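You operate a simulated robot arm through the tools that you are given. There is no shell and no other tool. Be economical: measure what you need, move in short steps, check, and stop when the job is done.

The job below is to be done with a simulated two-armed robot. You get a single attempt, and the scene is never put back.

TASK
Carry the service case to the orange bench mat, open it and put the purple cartridge in the pot.
Fine: its catch turns to Open.

The check looks at the end state, three seconds after you hand in, the way a careful person would. Anything else that was tipped, shoved, dropped, spilled or broken makes it a failure.

THE ROBOT
Two 6-joint arms with two-finger parallel grippers on one trunk, on a base that drives. Base frame: it is fixed to the floor where the robot stands at the start and does not move with it; the origin is under the middle of the robot, x ahead of it, y to its left, z up; the surface under the hand at the start is at about z = 0.8. Readings come in m, rad, newtons and seconds.
The left shoulder is at the start at [0.07, 0.166, 1.419], the right one opposite. With the tool pointing down near the work surface each hand reaches from about 0.36 to 0.78 m from the robot's upright axis, wherever it stands, measured 20 degrees to its own side. Places, roughly: cart outlet tap [-1.1, 1.4, 0.6]; cart plug (4x4x8 cm) [-1, 1, 0.2]; cart switch [-1, 1.4, 0.6]; case catch [0.4, 0, 0.9]; case lid [0.5, 0.1, 0.9]; grey pot [-1.25, 1.5, 0.5]; top of the orange bench mat [0.5, 0.7, 0.9]. Payload 3.91 kg a hand.
Tool frame (each hand has its own): the origin (TCP) lies between the finger pads and is the grasp point; the fingertips stand 0.03 m ahead of it; z points along the fingers, y is the line along which they close. The gripper opens to 0.11 m. The fingers are 0.02 m wide and 0.01 m thick; the gripper's body (0.048 by 0.112 m) begins 0.055 m behind the TCP.
Orientation is that of the tool frame in the base frame, as [roll, pitch, yaw] about the fixed x, y, z axes, in that order (R = Rz(yaw) Ry(pitch) Rx(roll)). With the fingers straight down and closing along the base's y, the tool's x points along the base's -x, its y along +y and its z along -z.

THE INTERFACE
- The arms move only by the tool move_arm. It takes "left_increments", "right_increments" or both (then of equal length, played together; a hand with none holds still); each is a list of rows, each a list of 2 entries, a list of its own where there are three numbers: the shift along the tool's x, y, z in m, then the turn, a rotation vector about the tool's x, y, z in rad. In form: [[[x, y, z], [rx, ry, rz]], ...]. A call has 1 to 20 rows; each row is the pose to reach, as a shift and turn from the pose commanded when the call began, along the tool's axes at that moment. "left_jaw" and "right_jaw" are, for a hand that has rows, the opening, from 0 (shut) to 1 (fully open), set as the call begins (left out, the last holds). Each row takes 0.2 s and may step no farther than 0.05 m and 0.15 rad from the row before; otherwise, or with a gripper value out of range, the whole call is refused. A pose out of reach is approached as far as the arm can. The call stops where the force on the tool passes 40 N (or 10 N more than at its start, if that is more) or the arm is blocked; 0.2 s more then pass. Each finger travels about 0.108 m/s and halts on what it meets, pressing with about 41 N; the grip force reading is that of the motor and also rises with nothing between the fingers. The clock runs only during rows and for 0.2 s after the last one: add rows that repeat a pose to give the fingers time. It gives the time, the measured TCP pose, the force on the tool (base axes), the opening and the grip force at its end, in the units of the frame above (readings bear some noise), with the torque about the TCP (base axes, N m) and any sound that the robot's microphone picked up, and new pictures: "pictures" is both (left out), scene, wrist or none (wrist: the cameras of the hands that moved).
- Cameras (640 x 400 px; columns grow to the right, rows downward): "scene" is now at [0.1181, 0.0189, 1.618]; the picture's right is [0.23, -0.97, -0.00], its down [-0.81, -0.19, -0.55] and it looks along [0.54, 0.12, -0.84] (base axes); focal length 292 px, centre (320, 200). "left" rides on the left gripper at [0.077, -0.007, -0.114] in its tool frame; the picture's right is [0.09, 1.00, 0.00], its down [-0.80, 0.07, -0.60] and it looks along [-0.59, 0.05, 0.80] (tool axes); focal length 270 px, centre (320, 200). "right" rides on the right gripper at [0.077, 0.007, -0.114] in its tool frame; the picture's right is [-0.09, 1.00, 0.00], its down [-0.80, -0.07, -0.59] and it looks along [-0.59, -0.05, 0.80] (tool axes); focal length 270 px, centre (320, 200). There is no depth. A picture from a camera that has moved, and an enlarged one, comes with that camera's place and axes in the base frame and with its lens.
- move_column(by): slides the trunk up (or, below 0, down) by that many m; the arms and the scene camera ride with it, the base frame stays. It gives what a move gives, with no picture.
- base_move(legs): drives the robot by 1 to 6 legs, each [ahead, left, turn to the left] in m, m and rad, along the robot's own axes; the way and the turn of a leg run together, so that a leg with both is an arc; at most 1.5 m and 3.142 rad a leg. The arms and the cameras ride along, it lands a little off, and it stops where it bumps. It gives what a move gives, and a new picture of the scene camera.
- pan_tilt(pan, tilt): turns the head with the scene camera to pan (to the left, within 1.501 rad either way) and tilt (down, from -0.506 to 1.204), counted from straight ahead of the robot. It gives what a move gives, and a new picture of the scene camera.
- close_up(camera, box): a new picture of the part [left, top, right, bottom] of that camera's present view, enlarged. The clock stands still meanwhile.
- hand_in(): hands the job in; it is judged then, once.

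Go step by step. Nothing tells you exact positions but the pictures and the camera data: compare them with the known pose of the tool, close in by small moves and look again before you grip or let go. The budget is 120 turns and 260 pictures, counting those below and the enlarged ones. Unless the task says otherwise, let go and move clear before handing in.

The tools are called after "Request:" as name(argument=value, ...) on one line, values as JSON. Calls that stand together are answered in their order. move_arm: Moves the arms, as the interface text tells. Its arguments: {"type":"object","properties":{"left_increments":{"type":"array"},"left_jaw":{"type":"number"},"right_increments":{"type":"array"},"right_jaw":{"type":"number"},"pictures":{"type":"string","enum":["both","scene","wrist","none"]}},"required":[]} The other tools are called the same way: move_column (by) slides the trunk up or down; base_move (legs) drives the base; pan_tilt (pan, tilt) turns the head that bears the scene camera; close_up (camera, box) takes an enlarged picture of a part of a camera's view; hand_in () hands the job in.

At the start:

```text
time: 0.0
left_position: [0.4852, 0.3658, 0.9987]
left_orientation: [-3.139, 0.006, -3.141]
left_ft_force: [0.4, 0.4, 0.8]
left_wrist_torque: [0.04, 0.01, -0.02]
left_opening: 0.1101
left_grasp_force: 0.2
right_position: [0.6643, -0.1412, 0.9991]
right_orientation: [-3.141, -0.002, -3.141]
right_ft_force: [0.9, 0.6, 0.1]
right_wrist_torque: [0.0, 0.01, -0.01]
right_opening: 0.1099
right_grasp_force: 0.1
trunk travel left (down, up): [-0.914, 0.026]
robot x, y, heading: [-0.0001, -0.0005, 0.001]
head pan, tilt: [0.229, 0.988]
```

scene: 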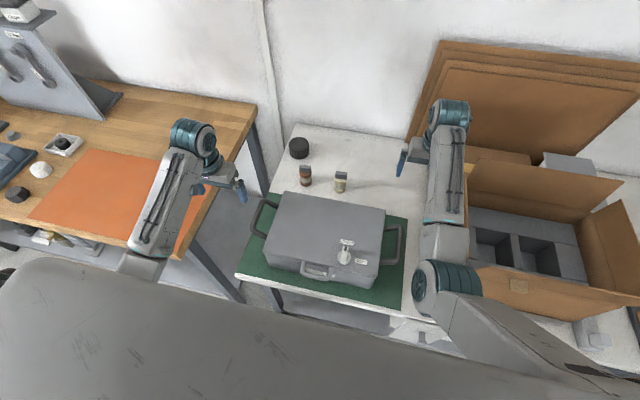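
right: 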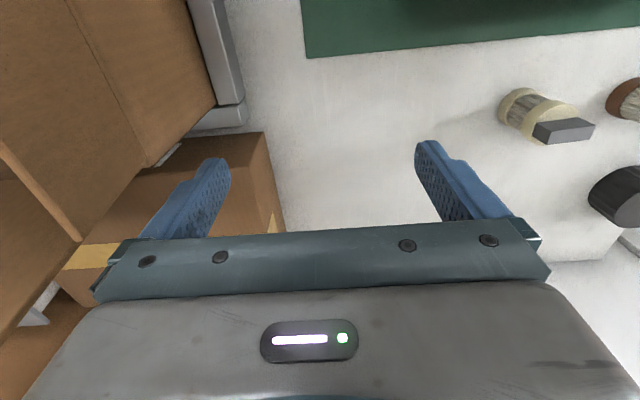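
left: 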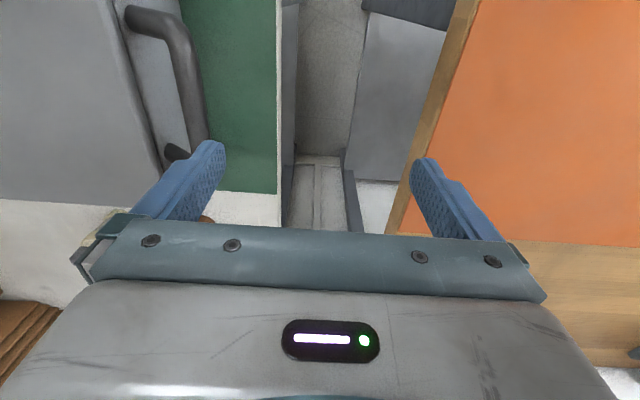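

The grey case stands on a green mat straight ahead, with side handles at its left and right ends and a catch near its front. I'll look closer at it, and at the orange mat.

Request:
close_up(camera="scene", box=[230, 170, 430, 300])

Request:
close_up(camera="scene", box=[0, 60, 260, 260])

Request:
close_up(camera="scene", box=[310, 225, 390, 285])

```text
3.08 times, centred on (330, 235) of scene
camera zoom: at [0.1181, 0.0189, 1.618], right [0.23, -0.97, 0.0], down [-0.81, -0.19, -0.55], along [0.54, 0.12, -0.84], focal length 899 px, centre (289, 92)
```

zoom: 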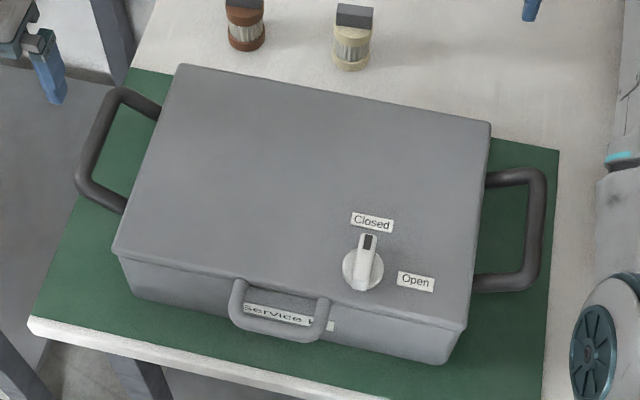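

```text
2.00 times, centred on (130, 160) of scene
camera zoom: at [0.1181, 0.0189, 1.618], right [0.23, -0.97, 0.0], down [-0.81, -0.19, -0.55], along [0.54, 0.12, -0.84], focal length 584 px, centre (700, 280)
```

zoom: 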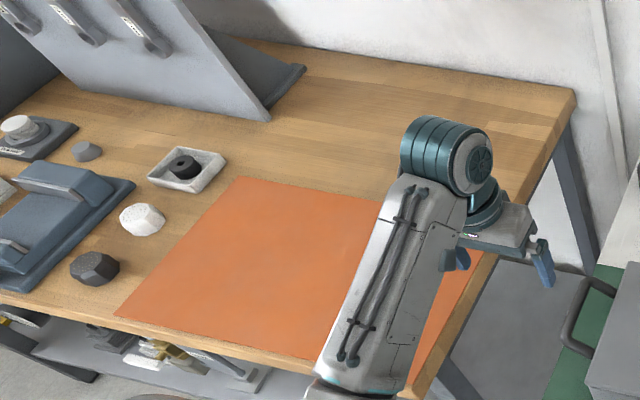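

```text
6.67 times, centred on (350, 255) of scene
camera zoom: at [0.1181, 0.0189, 1.618], right [0.23, -0.97, 0.0], down [-0.81, -0.19, -0.55], along [0.54, 0.12, -0.84], focal length 1948 px, centre (120, -167)
```

zoom: 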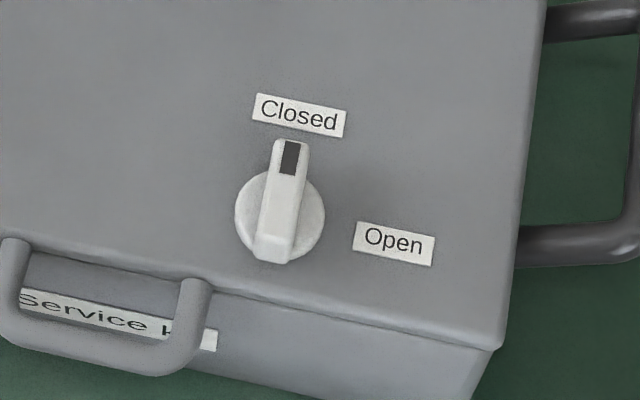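

The catch is a knob now pointing at Closed (away from me), and Open lies to its right. I'll look around at the bench and the cart before moving.

Request:
pan_tilt(pan=0.9, tilt=0.9)

Request:
pan_tilt(pan=1.5, tilt=0.6)

Request:
pan_tilt(pan=0.1, tilt=1.0)

```text
time: 1.1
left_position: [0.4845, 0.3655, 0.9985]
left_orientation: [-3.14, 0.007, -3.141]
left_ft_force: [-0.1, 0.8, -0.1]
left_wrist_torque: [0.03, -0.01, 0.03]
left_opening: 0.1097
left_grasp_force: 0.1
right_position: [0.6648, -0.1423, 0.9996]
right_orientation: [-3.141, -0.001, 3.141]
right_ft_force: [-0.3, -0.6, -0.3]
right_wrist_torque: [-0.04, -0.02, -0.01]
right_opening: 0.1102
right_grasp_force: 0.1
trunk travel left (down, up): [-0.914, 0.026]
robot x, y, heading: [0.0046, 0.0019, 0.005]
head pan, tilt: [0.901, 0.901]
camera scene: at [0.0964, 0.0622, 1.6244], right [0.78, -0.62, 0.0], down [-0.49, -0.61, -0.62], along [0.39, 0.49, -0.78], focal length 292 px, centre (320, 200)
```

scene: 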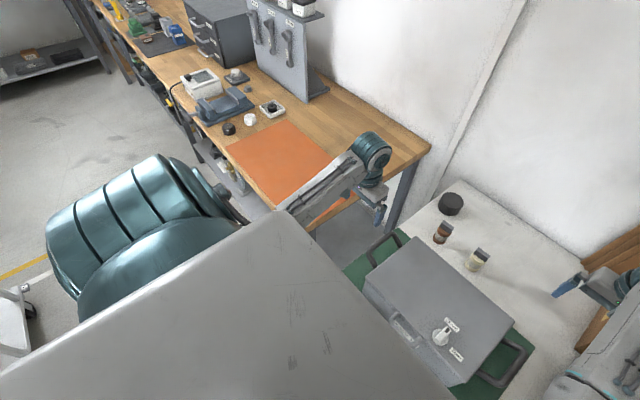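

```text
time: 2.0
left_position: [0.4853, 0.3645, 0.9988]
left_orientation: [-3.139, 0.005, -3.14]
left_ft_force: [0.6, 0.3, 0.1]
left_wrist_torque: [0.01, -0.01, -0.02]
left_opening: 0.1098
left_grasp_force: 0.0
right_position: [0.6638, -0.1414, 0.9992]
right_orientation: [3.141, 0.001, -3.141]
right_ft_force: [-1.0, 0.0, -0.5]
right_wrist_torque: [0.04, -0.01, 0.02]
right_opening: 0.11
right_grasp_force: 0.1
trunk travel left (down, up): [-0.914, 0.026]
robot x, y, heading: [0.001, -0.0004, 0.001]
head pan, tilt: [1.499, 0.6]
camera scene: at [0.0559, 0.0912, 1.6491], right [1.0, -0.07, 0.0], down [-0.04, -0.56, -0.82], along [0.06, 0.82, -0.57], focal length 292 px, centre (320, 200)
```

scene: 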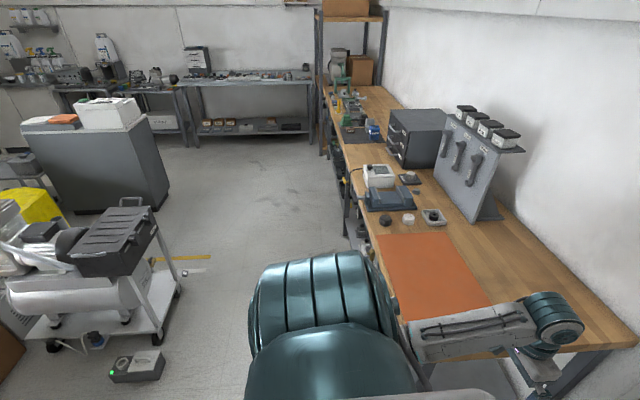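

```text
time: 3.6
left_position: [0.4858, 0.365, 0.9987]
left_orientation: [-3.141, 0.006, 3.141]
left_ft_force: [0.1, 0.1, 0.3]
left_wrist_torque: [-0.01, -0.01, -0.01]
left_opening: 0.11
left_grasp_force: 0.0
right_position: [0.6657, -0.1417, 1.0004]
right_orientation: [3.142, 0.0, 3.141]
right_ft_force: [0.3, 0.4, -0.3]
right_wrist_torque: [-0.01, -0.01, -0.03]
right_opening: 0.11
right_grasp_force: 0.0
trunk travel left (down, up): [-0.914, 0.026]
robot x, y, heading: [0.0011, 0.0008, -0.004]
head pan, tilt: [0.099, 1.0]
camera scene: at [0.1188, 0.0101, 1.6172], right [0.1, -0.99, 0.0], down [-0.84, -0.08, -0.54], along [0.54, 0.05, -0.84], focal length 292 px, centre (320, 200)
```

scene: 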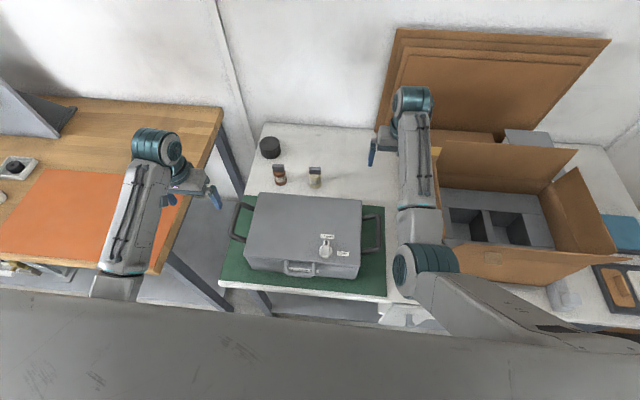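

Now I'll bring both hands above the case's side handles with half-open jaws and look.

Request:
move_arm(left_increments=[[[-0.01, -0.025, 0], [0, 0, 0]], [[-0.02, -0.05, 0], [0, 0, 0]], [[-0.025, -0.071, 0], [0, 0, 0]], [[-0.025, -0.071, 0], [0, 0, 0]]], right_increments=[[[0.045, 0.005, 0], [0, 0, 0]], [[0.09, 0.01, 0], [0, 0, 0]], [[0.13, 0.0185, 0], [0, 0, 0]], [[0.155, 0.0185, 0], [0, 0, 0]]], left_jaw=0.5, right_jaw=0.5)

```text
time: 4.8
left_position: [0.5153, 0.2997, 0.978]
left_orientation: [-3.137, 0.009, 3.141]
left_ft_force: [0.3, -0.4, -1.3]
left_wrist_torque: [0.01, 0.02, -0.02]
left_opening: 0.055
left_grasp_force: 0.0
left hand out of reach, approached as far as the arm can: row 1, 2, 3, 4
right_position: [0.5159, -0.1785, 0.9919]
right_orientation: [-3.03, 0.018, 3.117]
right_ft_force: [-1.0, -1.0, -0.1]
right_wrist_torque: [-0.01, -0.03, 0.01]
right_opening: 0.0552
right_grasp_force: 0.0
right hand out of reach, approached as far as the arm can: row 4
trunk travel left (down, up): [-0.914, 0.026]
robot x, y, heading: [0.0018, 0.0001, 0.003]
head pan, tilt: [0.099, 1.0]
stopped in row 4 (right hand): the arm was blocked; the commanded pose is now the measured one
camera scene: at [0.1197, 0.0107, 1.6171], right [0.1, -0.99, 0.0], down [-0.84, -0.08, -0.54], along [0.54, 0.05, -0.84], focal length 292 px, centre (320, 200)
camera right: at [0.4371, -0.1556, 1.1031], right [0.12, 0.99, -0.11], down [0.79, -0.02, 0.61], along [0.6, -0.16, -0.78], focal length 270 px, centre (320, 200)
camera left: at [0.4381, 0.2927, 1.0922], right [-0.09, 1.0, 0.0], down [0.8, 0.07, 0.6], along [0.6, 0.05, -0.8], focal length 270 px, centre (320, 200)
```

scene: 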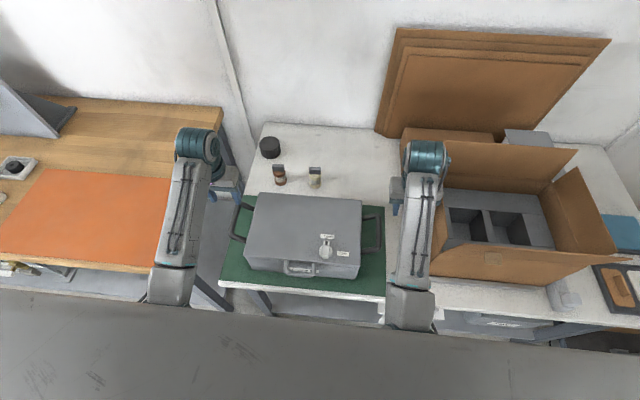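
right: 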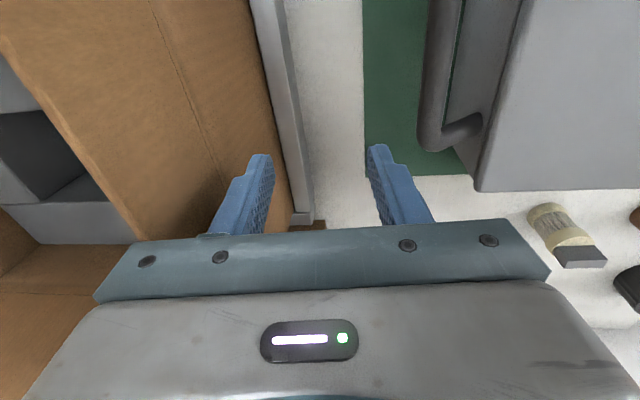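
left: 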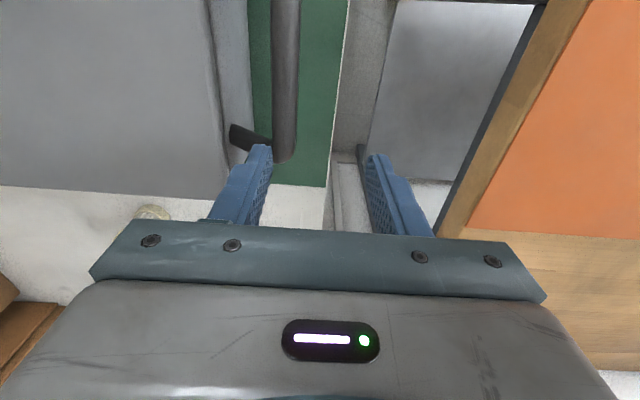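

Close-in poses are near the arms' inner limit, so I'll back the robot off a little to work farther out.

Request:
base_move(legs=[[-0.1, 0, 0]])

```text
time: 5.9
left_position: [0.42, 0.3006, 0.9774]
left_orientation: [-3.14, 0.009, 3.141]
left_ft_force: [0.2, 0.2, -0.3]
left_wrist_torque: [-0.01, 0.04, -0.01]
left_opening: 0.055
left_grasp_force: 0.0
right_position: [0.4197, -0.1776, 0.9904]
right_orientation: [-3.031, 0.014, 3.115]
right_ft_force: [0.5, -0.5, 0.8]
right_wrist_torque: [0.01, 0.04, 0.0]
right_opening: 0.0551
right_grasp_force: 0.2
trunk travel left (down, up): [-0.914, 0.026]
robot x, y, heading: [-0.0976, -0.0009, 0.002]
head pan, tilt: [0.099, 1.0]
camera scene: at [0.0248, 0.0103, 1.6168], right [0.1, -0.99, 0.0], down [-0.84, -0.08, -0.54], along [0.54, 0.05, -0.84], focal length 292 px, centre (320, 200)
```

scene: 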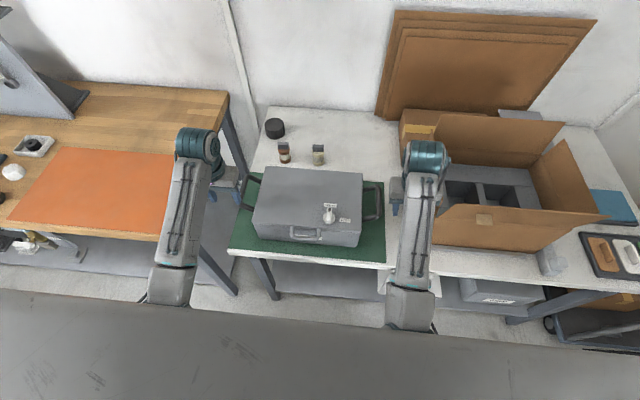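

Request:
move_arm(left_increments=[[[-0.045, -0.003, 0.01], [0, 0, 0]], [[-0.09, -0.0066, 0.027], [0, 0, 0]], [[-0.09, -0.0066, 0.027], [0, 0, 0]]], right_increments=[[[-0.03, 0.02, 0.01], [-0.05, 0.01, -0.01]], [[-0.06, 0.04, 0.022], [-0.11, 0.014, -0.026]], [[-0.0886, 0.061, 0.0338], [-0.11, 0.014, -0.026]]])

```text
time: 6.7
left_position: [0.5052, 0.2908, 0.9586]
left_orientation: [-3.138, 0.013, 3.141]
left_ft_force: [-0.6, 0.8, 0.6]
left_wrist_torque: [-0.02, -0.03, 0.02]
left_opening: 0.0549
left_grasp_force: 0.0
right_position: [0.503, -0.1228, 0.953]
right_orientation: [-3.141, 0.008, -3.141]
right_ft_force: [0.0, 0.6, 0.9]
right_wrist_torque: [-0.04, -0.02, 0.0]
right_opening: 0.0548
right_grasp_force: 0.1
trunk travel left (down, up): [-0.914, 0.026]
robot x, y, heading: [-0.0969, -0.0013, -0.0]
head pan, tilt: [0.099, 1.0]
camera scene: at [0.0132, 0.0107, 1.6175], right [0.1, -0.99, 0.0], down [-0.83, -0.08, -0.54], along [0.54, 0.05, -0.84], focal length 292 px, centre (320, 200)
camera right: at [0.4252, -0.1155, 1.067], right [0.09, 1.0, 0.0], down [0.8, -0.07, 0.6], along [0.6, -0.05, -0.8], focal length 270 px, centre (320, 200)
camera left: at [0.4259, 0.2835, 1.072], right [-0.09, 1.0, 0.0], down [0.79, 0.07, 0.61], along [0.6, 0.05, -0.8], focal length 270 px, centre (320, 200)
```

scene: 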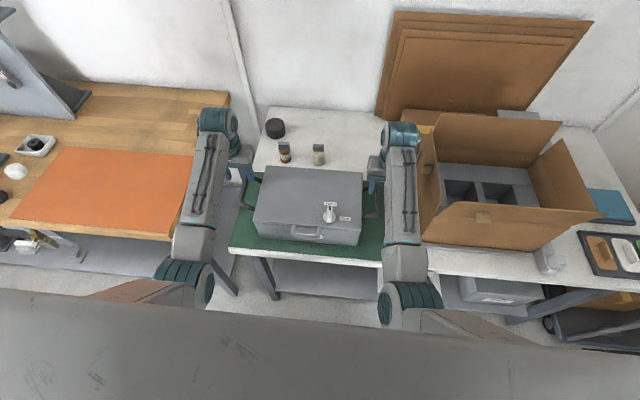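
right: 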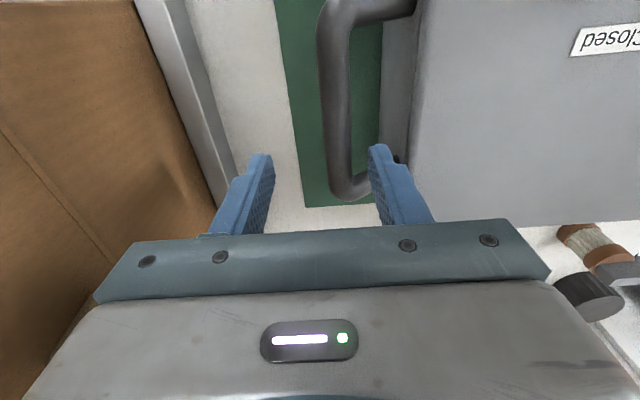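
left: 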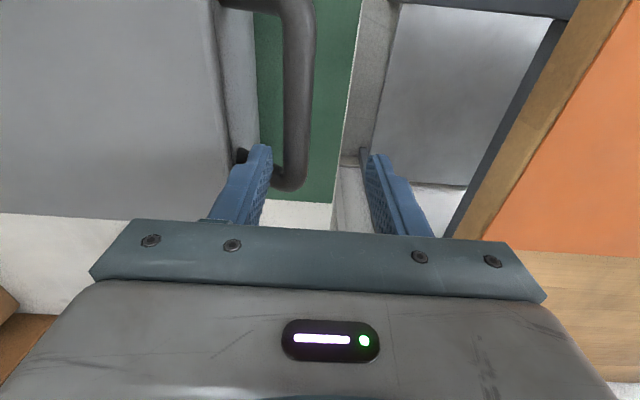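

Handle height is still uncertain; I'll use enlarged views to triangulate.

Request:
close_up(camera="scene", box=[225, 140, 405, 252])

Request:
close_up(camera="left", box=[160, 0, 480, 200])

```text
3.56 times, centred on (315, 196) of scene
camera zoom: at [0.0132, 0.0107, 1.6175], right [0.1, -0.99, 0.0], down [-0.83, -0.08, -0.54], along [0.54, 0.05, -0.84], focal length 1039 px, centre (338, 214)
```

zoom: 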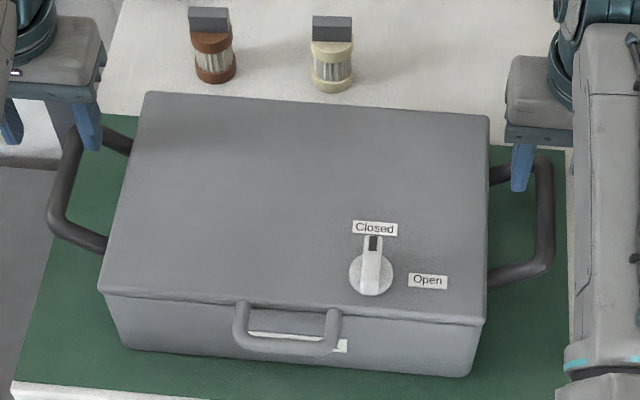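

```text
2.00 times, centred on (320, 100) of left
camera zoom: at [0.4259, 0.2835, 1.072], right [-0.09, 1.0, 0.0], down [0.79, 0.07, 0.61], along [0.6, 0.05, -0.8], focal length 541 px, centre (320, 400)
```

zoom: 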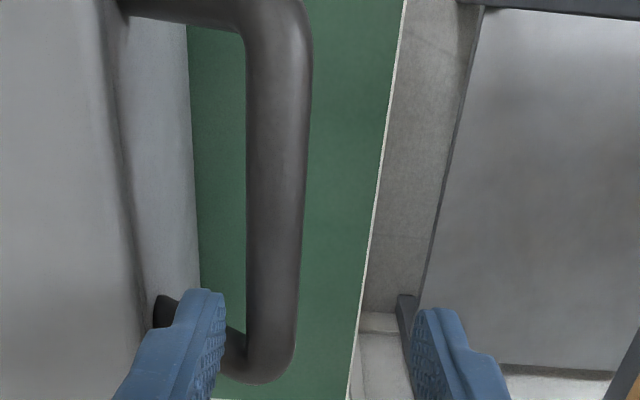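

The handles slope upward; I put the bars at about z 0.92, at (0.475, 0.277) and (0.475, -0.111), with the lid top at 0.91. I'll line the hands up over them.

Request:
move_arm(left_increments=[[[0.0, 0.0, -0.015], [0, 0, 0]], [[0.03, -0.014, -0.015], [0, 0, 0]], [[0.03, -0.014, -0.015], [0, 0, 0]]], right_increments=[[[0.0, 0.0, -0.02], [0, 0, 0]], [[0.028, 0.012, -0.02], [0, 0, 0]], [[0.028, 0.012, -0.02], [0, 0, 0]]])

```text
time: 7.7
left_position: [0.4804, 0.2775, 0.9694]
left_orientation: [-3.136, 0.008, -3.14]
left_ft_force: [0.5, -0.6, -0.3]
left_wrist_torque: [-0.03, 0.04, 0.02]
left_opening: 0.0549
left_grasp_force: 0.0
right_position: [0.4993, -0.1398, 0.9846]
right_orientation: [-3.098, 0.04, 3.125]
right_ft_force: [-0.1, -0.5, -0.3]
right_wrist_torque: [0.03, 0.02, -0.01]
right_opening: 0.0552
right_grasp_force: 0.1
trunk travel left (down, up): [-0.914, 0.026]
robot x, y, heading: [-0.0959, -0.0017, 0.001]
head pan, tilt: [0.099, 1.0]
stopped in row 3 (right hand): the arm was blocked; the commanded pose is now the measured one
camera scene: at [0.0225, 0.0103, 1.617], right [0.1, -0.99, 0.0], down [-0.84, -0.08, -0.54], along [0.54, 0.05, -0.84], focal length 292 px, centre (320, 200)
camera right: at [0.418, -0.1267, 1.0956], right [0.11, 0.99, -0.04], down [0.77, -0.06, 0.63], along [0.62, -0.1, -0.78], focal length 270 px, centre (320, 200)
camera left: at [0.4026, 0.2703, 1.0824], right [-0.09, 1.0, 0.0], down [0.8, 0.07, 0.6], along [0.6, 0.05, -0.8], focal length 270 px, centre (320, 200)
```

scene: 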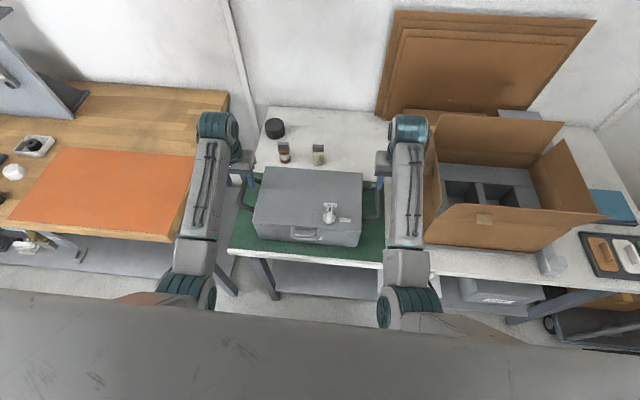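
right: 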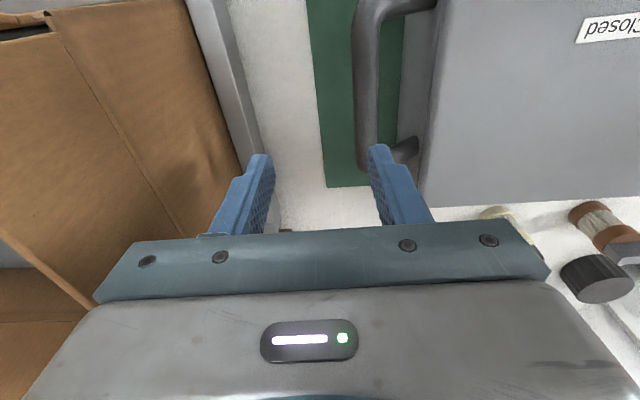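
left: 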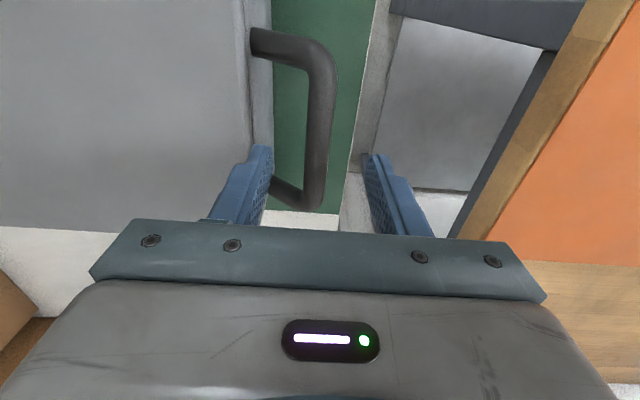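

The right arm is still at its inner limit. I'll raise the trunk to its top and back off a bit more.

Request:
move_column(by=0.025)

Request:
base_move(legs=[[-0.09, 0, 0]])

```text
time: 8.4
left_position: [0.4796, 0.2773, 0.995]
left_orientation: [-3.14, 0.01, -3.141]
left_ft_force: [0.6, -0.1, 0.0]
left_wrist_torque: [-0.03, -0.01, -0.03]
left_opening: 0.0548
left_grasp_force: 0.1
right_position: [0.4981, -0.1404, 1.0107]
right_orientation: [-3.1, 0.042, 3.125]
right_ft_force: [0.2, 0.2, 0.2]
right_wrist_torque: [0.01, -0.03, 0.02]
right_opening: 0.055
right_grasp_force: 0.0
trunk travel left (down, up): [-0.939, 0.001]
robot x, y, heading: [-0.0976, 0.0014, -0.004]
head pan, tilt: [0.099, 1.0]
```

```text
time: 9.5
left_position: [0.3954, 0.2754, 0.9917]
left_orientation: [-3.138, 0.007, -3.141]
left_ft_force: [0.1, -1.7, 0.1]
left_wrist_torque: [0.03, 0.02, 0.0]
left_opening: 0.0548
left_grasp_force: 0.1
right_position: [0.4139, -0.1416, 1.0066]
right_orientation: [-3.1, 0.037, 3.124]
right_ft_force: [0.1, -0.4, -0.6]
right_wrist_torque: [0.01, 0.04, 0.01]
right_opening: 0.0549
right_grasp_force: 0.0
trunk travel left (down, up): [-0.939, 0.001]
robot x, y, heading: [-0.1844, -0.0004, -0.004]
head pan, tilt: [0.099, 1.0]
camera scene: at [-0.0604, 0.01, 1.6415], right [0.1, -1.0, 0.0], down [-0.84, -0.08, -0.54], along [0.53, 0.05, -0.84], focal length 292 px, centre (320, 200)
```

scene: 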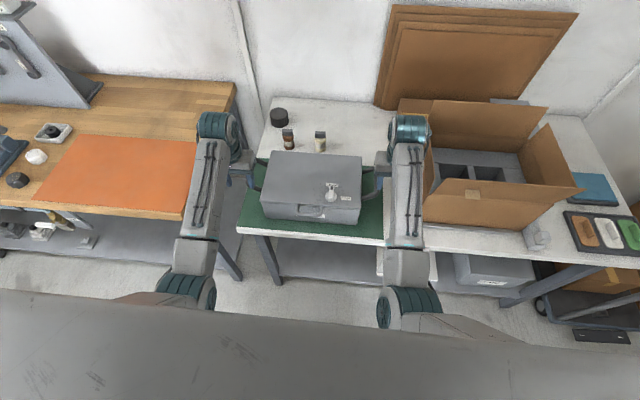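

Request:
move_arm(left_increments=[[[-0.04, 0.001, 0.01], [0, 0, 0]], [[-0.08, 0.002, 0.027], [0, 0, 0]], [[-0.08, 0.002, 0.027], [0, 0, 0]], [[-0.08, 0.002, 0.027], [0, 0, 0]]], right_increments=[[[-0.03, 0.017, 0.01], [-0.02, 0.018, -0.009]], [[-0.059, 0.034, 0.03], [-0.0416, 0.037, -0.0176]], [[-0.059, 0.034, 0.043], [-0.0416, 0.037, -0.0176]], [[-0.059, 0.034, 0.043], [-0.0416, 0.037, -0.0176]]])

```text
time: 10.5
left_position: [0.4708, 0.2792, 0.969]
left_orientation: [-3.14, 0.011, -3.141]
left_ft_force: [-0.6, 0.3, 0.4]
left_wrist_torque: [0.0, -0.02, 0.0]
left_opening: 0.0554
left_grasp_force: 0.1
right_position: [0.4699, -0.1098, 0.9692]
right_orientation: [-3.14, 0.004, -3.141]
right_ft_force: [-0.6, 0.3, -0.4]
right_wrist_torque: [-0.01, -0.01, -0.06]
right_opening: 0.0551
right_grasp_force: 0.1
trunk travel left (down, up): [-0.939, 0.001]
robot x, y, heading: [-0.1877, 0.0025, 0.001]
head pan, tilt: [0.099, 1.0]
camera scene: at [-0.0698, 0.0096, 1.6424], right [0.1, -1.0, 0.0], down [-0.84, -0.08, -0.54], along [0.54, 0.05, -0.84], focal length 292 px, centre (320, 200)
camera right: at [0.3916, -0.1024, 1.082], right [0.09, 1.0, 0.0], down [0.8, -0.07, 0.6], along [0.6, -0.05, -0.8], focal length 270 px, centre (320, 200)
camera left: at [0.3923, 0.2722, 1.0843], right [-0.09, 1.0, 0.0], down [0.79, 0.07, 0.6], along [0.6, 0.05, -0.8], focal length 270 px, centre (320, 200)
```

scene: 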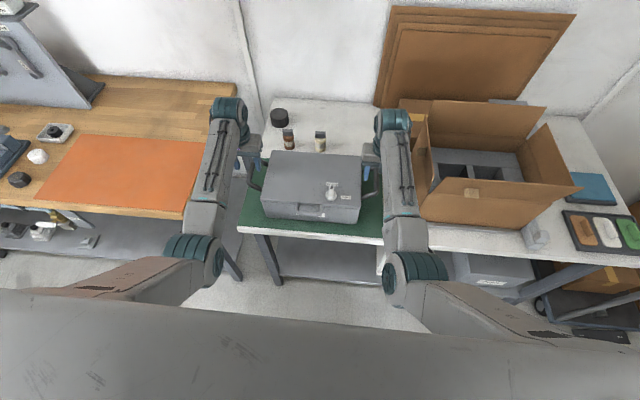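
right: 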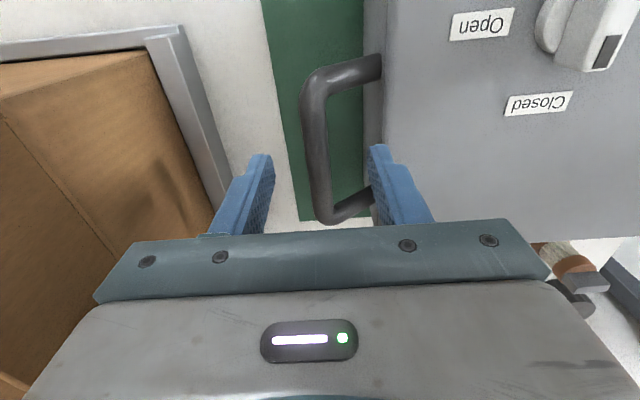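
left: 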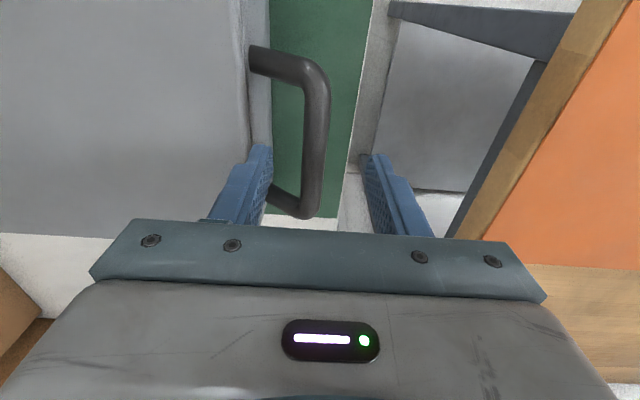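

Both bars lie between the fingers in y. I'll descend about 4 cm and look from the wrists.

Request:
move_arm(left_increments=[[[0, -0.001, 0.02], [0, 0, 0]], [[0, -0.002, 0.042], [0, 0, 0]], [[0, -0.002, 0.042], [0, 0, 0]]], right_increments=[[[0, -0.001, 0.02], [0, 0, 0]], [[0, -0.002, 0.042], [0, 0, 0]], [[0, -0.002, 0.042], [0, 0, 0]]])

```text
time: 11.3
left_position: [0.4725, 0.2765, 0.9247]
left_orientation: [-3.138, 0.01, -3.142]
left_ft_force: [0.1, 0.7, 0.9]
left_wrist_torque: [-0.01, 0.0, -0.03]
left_opening: 0.0549
left_grasp_force: 0.0
right_position: [0.4731, -0.1115, 0.9257]
right_orientation: [-3.139, 0.005, 3.14]
right_ft_force: [0.9, 0.4, -0.2]
right_wrist_torque: [-0.02, 0.04, -0.04]
right_opening: 0.0551
right_grasp_force: 0.1
trunk travel left (down, up): [-0.939, 0.001]
robot x, y, heading: [-0.1858, 0.0016, 0.001]
head pan, tilt: [0.099, 1.0]
camera scene: at [-0.0659, 0.0101, 1.642], right [0.1, -1.0, 0.0], down [-0.84, -0.08, -0.54], along [0.54, 0.05, -0.84], focal length 292 px, centre (320, 200)
camera right: at [0.395, -0.1038, 1.0395], right [0.09, 1.0, 0.0], down [0.8, -0.07, 0.6], along [0.59, -0.05, -0.8], focal length 270 px, centre (320, 200)
camera left: at [0.3947, 0.2694, 1.0392], right [-0.09, 1.0, 0.0], down [0.8, 0.07, 0.6], along [0.6, 0.05, -0.8], focal length 270 px, centre (320, 200)
```

scene: 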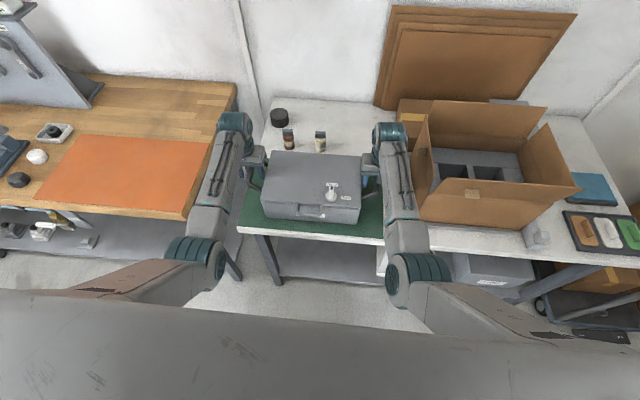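
right: 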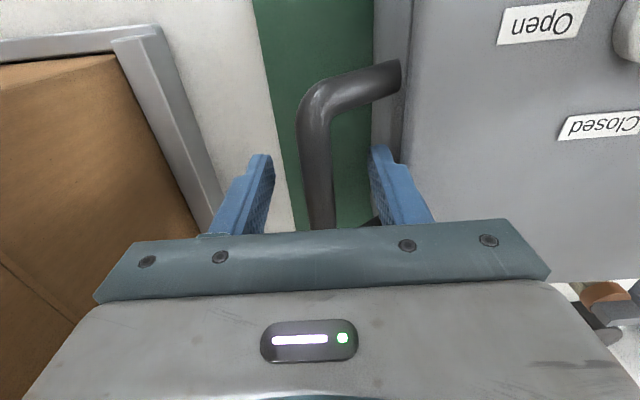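
left: 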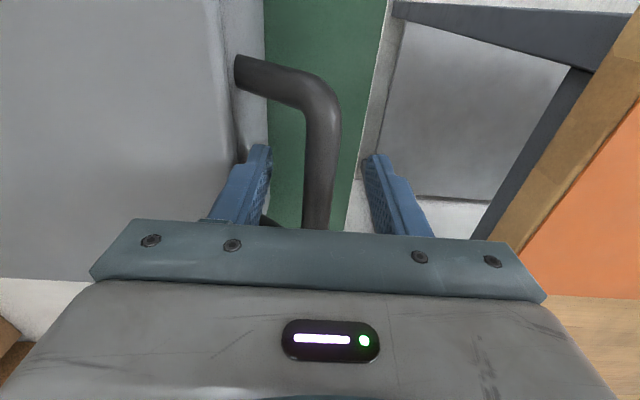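

The bars now sit level with the TCPs. I'll go 5 mm lower and close both grippers.

Request:
move_arm(left_increments=[[[0, 0, 0.005], [0, 0, 0]], [[0, 0, 0.005], [0, 0, 0]]], right_increments=[[[0, 0, 0.005], [0, 0, 0]], [[0, 0, 0.005], [0, 0, 0]]], pictures="none")

Request:
move_arm(left_increments=[[[0, 0, 0], [0, 0, 0]], [[0, 0, 0], [0, 0, 0]], [[0, 0, 0], [0, 0, 0]]], right_increments=[[[0, 0, 0], [0, 0, 0]], [[0, 0, 0], [0, 0, 0]], [[0, 0, 0], [0, 0, 0]]], left_jaw=0, right_jaw=0, pictures="wrist")

```text
time: 11.9
left_position: [0.4724, 0.2772, 0.9202]
left_orientation: [-3.14, 0.009, -3.141]
left_ft_force: [0.3, 0.8, 0.1]
left_wrist_torque: [0.02, -0.02, 0.0]
left_opening: 0.0551
left_grasp_force: 0.1
right_position: [0.4719, -0.1135, 0.9213]
right_orientation: [-3.139, 0.004, -3.141]
right_ft_force: [-0.3, 0.2, 0.4]
right_wrist_torque: [0.03, 0.0, 0.01]
right_opening: 0.0548
right_grasp_force: 0.1
trunk travel left (down, up): [-0.939, 0.001]
robot x, y, heading: [-0.186, 0.0008, -0.002]
head pan, tilt: [0.099, 1.0]
```

```text
time: 12.7
left_position: [0.4724, 0.2745, 0.9213]
left_orientation: [-3.136, 0.01, 3.14]
left_ft_force: [0.5, -16.8, 0.3]
left_wrist_torque: [0.04, 0.0, -0.16]
left_opening: 0.0155
left_grasp_force: 41.3
right_position: [0.4715, -0.1108, 0.9223]
right_orientation: [3.139, 0.002, -3.14]
right_ft_force: [-1.1, 15.3, 0.6]
right_wrist_torque: [-0.02, -0.08, 0.66]
right_opening: 0.0157
right_grasp_force: 41.1
trunk travel left (down, up): [-0.939, 0.001]
robot x, y, heading: [-0.1859, -0.0015, 0.001]
head pan, tilt: [0.099, 1.0]
camera right: at [0.3936, -0.1041, 1.0355], right [0.09, 1.0, 0.0], down [0.8, -0.07, 0.6], along [0.59, -0.05, -0.8], focal length 270 px, centre (320, 200)
camera left: at [0.3938, 0.2686, 1.0352], right [-0.09, 1.0, -0.01], down [0.8, 0.07, 0.6], along [0.6, 0.05, -0.8], focal length 270 px, centre (320, 200)
```

right: 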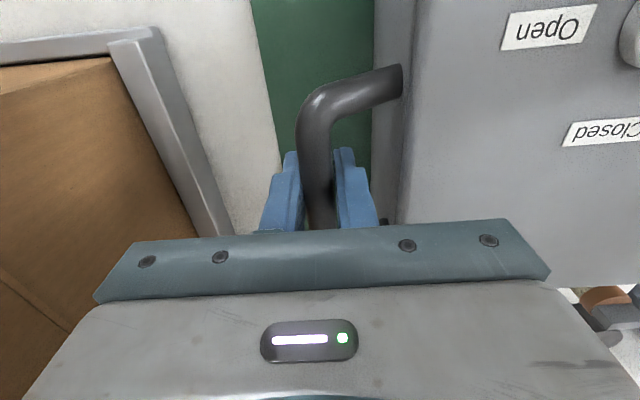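
left: 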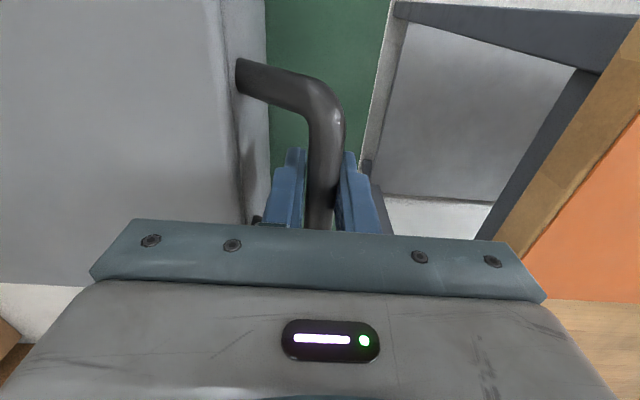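

Both handles are held (15.6 mm bars). I make the orange mat about z 0.945, so the case must rise about 0.18 m; I'll test-lift first.

Request:
move_arm(left_increments=[[[0, -0.003, 0], [0, 0, 0]], [[0, -0.003, -0.01], [0, 0, 0]], [[0, -0.003, -0.02], [0, 0, 0]], [[0, -0.003, -0.03], [0, 0, 0]], [[0, -0.003, -0.03], [0, 0, 0]]], right_increments=[[[0, 0.003, 0], [0, 0, 0]], [[0, 0.003, -0.01], [0, 0, 0]], [[0, 0.003, -0.02], [0, 0, 0]], [[0, 0.003, -0.03], [0, 0, 0]], [[0, 0.003, -0.03], [0, 0, 0]]], pictures="scene")

```text
time: 13.9
left_position: [0.4741, 0.2753, 0.949]
left_orientation: [3.14, 0.007, -3.141]
left_ft_force: [1.6, 18.9, -5.5]
left_wrist_torque: [-0.1, -0.02, -0.31]
left_opening: 0.0155
left_grasp_force: 41.1
right_position: [0.4745, -0.1115, 0.9499]
right_orientation: [-3.136, 0.001, 3.141]
right_ft_force: [-1.7, -18.8, -6.1]
right_wrist_torque: [0.03, 0.09, 0.67]
right_opening: 0.0155
right_grasp_force: 41.1
trunk travel left (down, up): [-0.939, 0.001]
robot x, y, heading: [-0.1871, 0.0011, 0.003]
head pan, tilt: [0.099, 1.0]
camera scene: at [-0.0643, 0.0102, 1.6419], right [0.1, -1.0, 0.0], down [-0.84, -0.08, -0.54], along [0.54, 0.05, -0.84], focal length 292 px, centre (320, 200)
```

scene: 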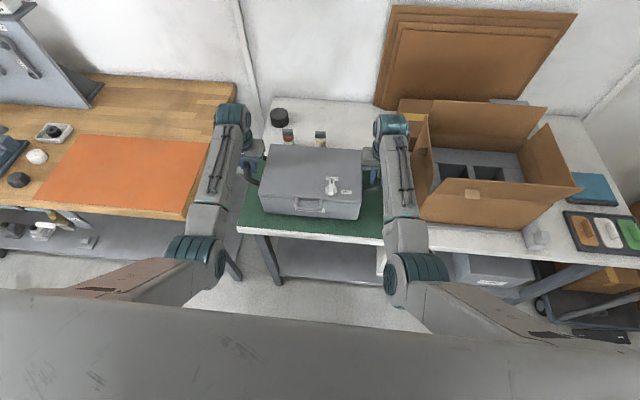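

It's light (about 1.2 kg) and off the table. I'll ease the sideways squeeze and keep lifting in steps.

Request:
move_arm(left_increments=[[[0, 0.0015, -0.02], [0, 0, 0]], [[0, 0.0015, -0.04], [0, 0, 0]], [[0, 0.0015, -0.06], [0, 0, 0]], [[0, 0.0015, -0.06], [0, 0, 0]]], right_increments=[[[0, -0.0015, -0.02], [0, 0, 0]], [[0, -0.0015, -0.04], [0, 0, 0]], [[0, -0.0015, -0.06], [0, 0, 0]], [[0, -0.0015, -0.06], [0, 0, 0]]], pictures="none")

```text
time: 14.9
left_position: [0.473, 0.2767, 1.01]
left_orientation: [-3.138, 0.009, 3.141]
left_ft_force: [1.2, 20.6, -5.1]
left_wrist_torque: [-0.05, 0.2, -0.21]
left_opening: 0.0155
left_grasp_force: 41.0
right_position: [0.4713, -0.1104, 1.0109]
right_orientation: [-3.14, 0.001, -3.141]
right_ft_force: [-1.0, -19.8, -4.7]
right_wrist_torque: [0.02, -0.16, 0.61]
right_opening: 0.0159
right_grasp_force: 41.0
trunk travel left (down, up): [-0.939, 0.001]
robot x, y, heading: [-0.1865, -0.0003, -0.001]
head pan, tilt: [0.099, 1.0]
```

Request:
move_arm(left_increments=[[[0, 0.003, -0.02], [0, 0, 0]], [[0, 0.003, -0.04], [0, 0, 0]], [[0, 0.003, -0.06], [0, 0, 0]], [[0, 0.003, -0.06], [0, 0, 0]]], right_increments=[[[0, -0.003, -0.02], [0, 0, 0]], [[0, -0.003, -0.04], [0, 0, 0]], [[0, -0.003, -0.06], [0, 0, 0]], [[0, -0.003, -0.06], [0, 0, 0]]], pictures="scene")

```text
time: 15.9
left_position: [0.4748, 0.2756, 1.0694]
left_orientation: [-3.133, 0.007, 3.138]
left_ft_force: [-0.2, -25.9, -5.2]
left_wrist_torque: [0.0, 0.27, -0.35]
left_opening: 0.0157
left_grasp_force: 41.3
right_position: [0.4719, -0.1119, 1.0701]
right_orientation: [3.137, 0.0, -3.137]
right_ft_force: [0.8, 25.0, -5.5]
right_wrist_torque: [-0.07, -0.2, 0.33]
right_opening: 0.0155
right_grasp_force: 41.1
trunk travel left (down, up): [-0.939, 0.001]
robot x, y, heading: [-0.1861, 0.0024, 0.001]
head pan, tilt: [0.099, 1.0]
camera scene: at [-0.065, 0.0101, 1.6419], right [0.1, -1.0, 0.0], down [-0.84, -0.08, -0.54], along [0.54, 0.05, -0.84], focal length 292 px, centre (320, 200)
```

scene: 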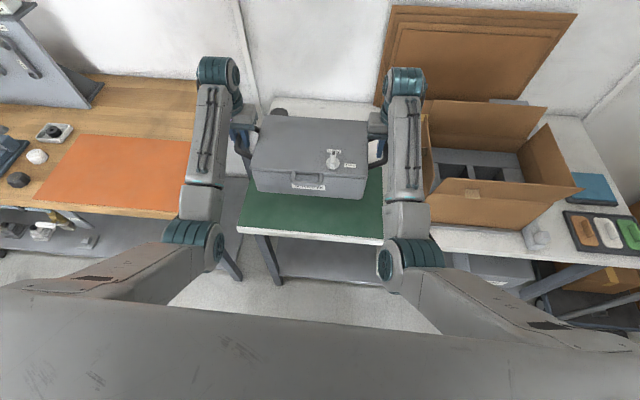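

Request:
move_arm(left_increments=[[[0, -0.0017, -0.015], [0, 0, 0]], [[0, -0.0017, -0.03], [0, 0, 0]], [[0, -0.0017, -0.045], [0, 0, 0]], [[0, -0.0017, -0.045], [0, 0, 0]]], right_increments=[[[0, 0.0017, -0.015], [0, 0, 0]], [[0, 0.0017, -0.03], [0, 0, 0]], [[0, 0.0017, -0.045], [0, 0, 0]], [[0, 0.0017, -0.045], [0, 0, 0]]], pictures="none")

```text
time: 16.9
left_position: [0.4918, 0.2786, 1.0857]
left_orientation: [3.141, 0.011, -3.139]
left_ft_force: [-2.4, -11.3, -5.6]
left_wrist_torque: [-0.03, -0.21, -0.77]
left_opening: 0.0155
left_grasp_force: 41.4
left hand out of reach, approached as far as the arm can: row 1, 2, 3, 4
right_position: [0.485, -0.1069, 1.0986]
right_orientation: [-3.136, 0.004, 3.141]
right_ft_force: [1.8, 11.1, -6.1]
right_wrist_torque: [-0.04, 0.27, 0.17]
right_opening: 0.0156
right_grasp_force: 40.8
right hand out of reach, approached as far as the arm can: row 2, 3, 4
trunk travel left (down, up): [-0.939, 0.001]
robot x, y, heading: [-0.1865, 0.0001, -0.0]
head pan, tilt: [0.099, 1.0]
```

The arms hit their inner limit; I'll push forward 4.5 cm at this height to get into reach.

Request:
move_arm(left_increments=[[[-0.02, 0, 0.015], [0, 0, 0]], [[-0.03, 0, 0.01], [0, 0, 0]], [[-0.045, 0, 0.005], [0, 0, 0]], [[-0.045, 0, 0.005], [0, 0, 0]]], right_increments=[[[-0.02, 0, 0.015], [0, 0, 0]], [[-0.03, 0, 0.01], [0, 0, 0]], [[-0.045, 0, 0.005], [0, 0, 0]], [[-0.045, 0, 0.005], [0, 0, 0]]], pictures="scene")

```text
time: 17.9
left_position: [0.5374, 0.2789, 1.0798]
left_orientation: [-3.14, 0.007, -3.139]
left_ft_force: [1.0, 18.1, -6.0]
left_wrist_torque: [-0.06, -0.03, -0.4]
left_opening: 0.0154
left_grasp_force: 41.0
right_position: [0.5345, -0.108, 1.0902]
right_orientation: [-3.136, 0.001, 3.14]
right_ft_force: [-0.8, -16.7, -5.2]
right_wrist_torque: [0.05, 0.1, 0.68]
right_opening: 0.0155
right_grasp_force: 40.8
trunk travel left (down, up): [-0.939, 0.001]
robot x, y, heading: [-0.1871, 0.0039, -0.0]
head pan, tilt: [0.099, 1.0]
camera scene: at [-0.0642, 0.0101, 1.6419], right [0.1, -1.0, 0.0], down [-0.84, -0.08, -0.54], along [0.54, 0.05, -0.84], focal length 292 px, centre (320, 200)
```

scene: 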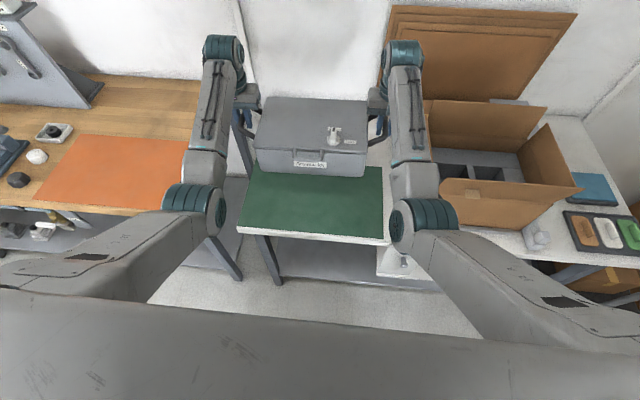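

Request:
move_arm(left_increments=[[[0, 0.001, -0.01], [0, 0, 0]], [[0, 0.001, -0.02], [0, 0, 0]], [[0, 0.001, -0.03], [0, 0, 0]], [[0, 0.001, -0.03], [0, 0, 0]]], right_increments=[[[0, -0.001, 0], [0, 0, 0]], [[0, -0.001, -0.01], [0, 0, 0]], [[0, -0.001, -0.02], [0, 0, 0]], [[0, -0.001, -0.02], [0, 0, 0]]], pictures="both")

```text
time: 18.9
left_position: [0.5361, 0.2798, 1.1118]
left_orientation: [-3.138, 0.007, 3.14]
left_ft_force: [0.0, 13.7, -5.9]
left_wrist_torque: [0.0, 0.55, -0.59]
left_opening: 0.0156
left_grasp_force: 40.9
right_position: [0.5319, -0.1058, 1.1119]
right_orientation: [-3.142, 0.002, 3.141]
right_ft_force: [-0.5, -12.4, -6.5]
right_wrist_torque: [0.1, -0.49, 0.32]
right_opening: 0.0153
right_grasp_force: 40.9
trunk travel left (down, up): [-0.939, 0.001]
robot x, y, heading: [-0.1887, 0.0042, -0.002]
head pan, tilt: [0.099, 1.0]
camera scene: at [-0.0647, 0.0101, 1.6419], right [0.1, -1.0, 0.0], down [-0.84, -0.08, -0.54], along [0.54, 0.05, -0.84], focal length 292 px, centre (320, 200)
camera right: at [0.4552, -0.0991, 1.2249], right [0.09, 1.0, 0.0], down [0.8, -0.07, 0.6], along [0.59, -0.05, -0.8], focal length 270 px, centre (320, 200)
camera left: at [0.4584, 0.2725, 1.2262], right [-0.09, 1.0, 0.0], down [0.8, 0.07, 0.6], along [0.6, 0.05, -0.8], focal length 270 px, centre (320, 200)
```

scene: 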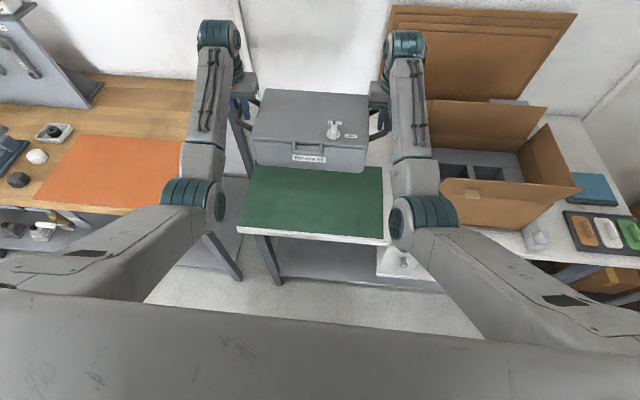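
right: 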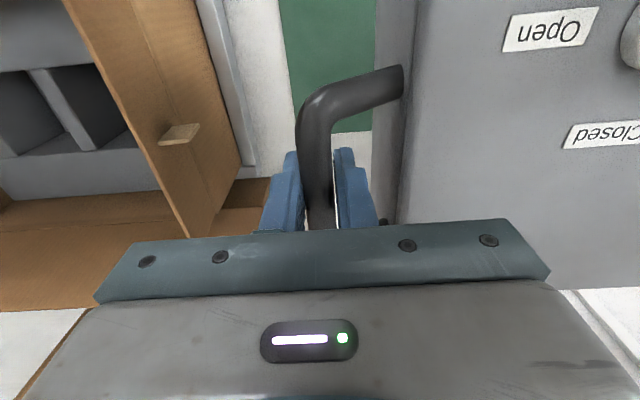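
left: 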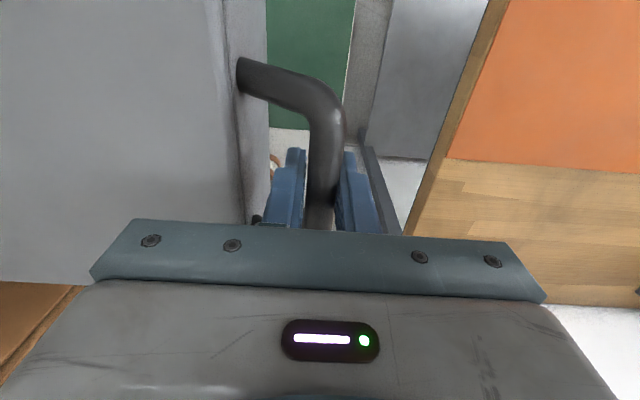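

The case is held level at hand height 1.11. I'll side-step 0.1 m left to get a good parallax reading of the bench height from the left wrist camera.

Request:
close_up(camera="left", box=[380, 60, 640, 222])

Request:
base_move(legs=[[0, 0.1, 0]])

Request:
close_up(camera="left", box=[320, 60, 580, 222])

```text
2.46 times, centred on (510, 141) of left
camera zoom: at [0.4584, 0.2725, 1.2262], right [-0.09, 1.0, 0.0], down [0.8, 0.07, 0.6], along [0.6, 0.05, -0.8], focal length 665 px, centre (-148, 345)
```

zoom: 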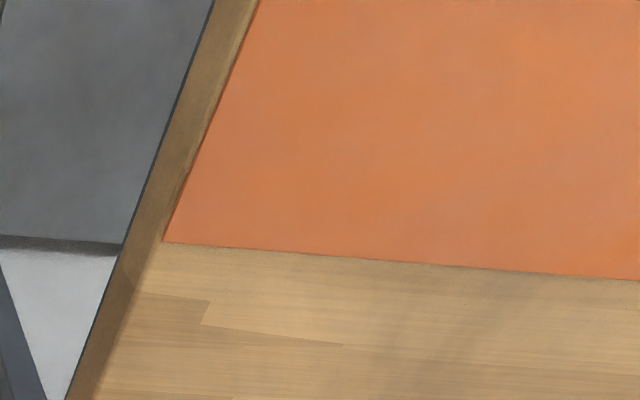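

```text
time: 20.1
left_position: [0.5367, 0.376, 1.1147]
left_orientation: [3.14, 0.008, 3.141]
left_ft_force: [0.0, 12.3, -6.0]
left_wrist_torque: [-0.07, 0.12, -0.57]
left_opening: 0.0158
left_grasp_force: 41.4
right_position: [0.5339, -0.0117, 1.1099]
right_orientation: [3.138, 0.002, 3.142]
right_ft_force: [0.3, -12.8, -5.8]
right_wrist_torque: [0.0, -0.09, 0.29]
right_opening: 0.0155
right_grasp_force: 40.8
trunk travel left (down, up): [-0.939, 0.001]
robot x, y, heading: [-0.1877, 0.0994, -0.001]
head pan, tilt: [0.099, 1.0]
camera scene: at [-0.0649, 0.104, 1.642], right [0.1, -1.0, 0.0], down [-0.84, -0.08, -0.54], along [0.54, 0.06, -0.84], focal length 292 px, centre (320, 200)
```

scene: 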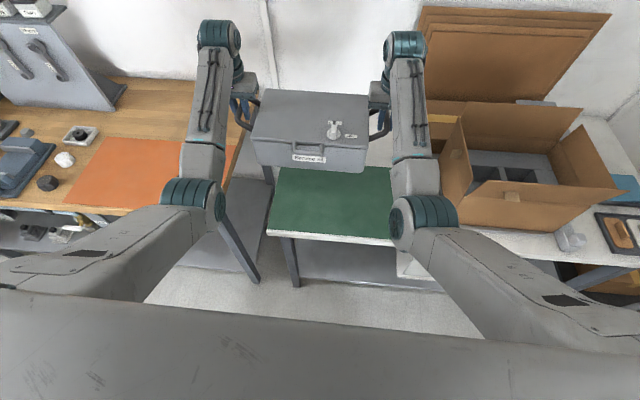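

```text
2.46 times, centred on (450, 141) of left
camera zoom: at [0.4583, 0.368, 1.2276], right [-0.09, 1.0, 0.0], down [0.8, 0.07, 0.6], along [0.6, 0.05, -0.8], focal length 665 px, centre (0, 345)
```

zoom: 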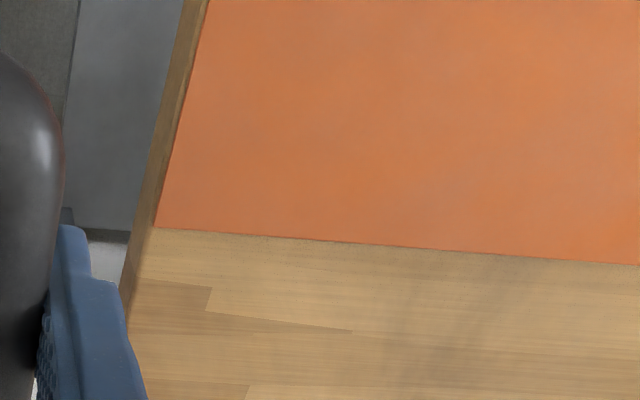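

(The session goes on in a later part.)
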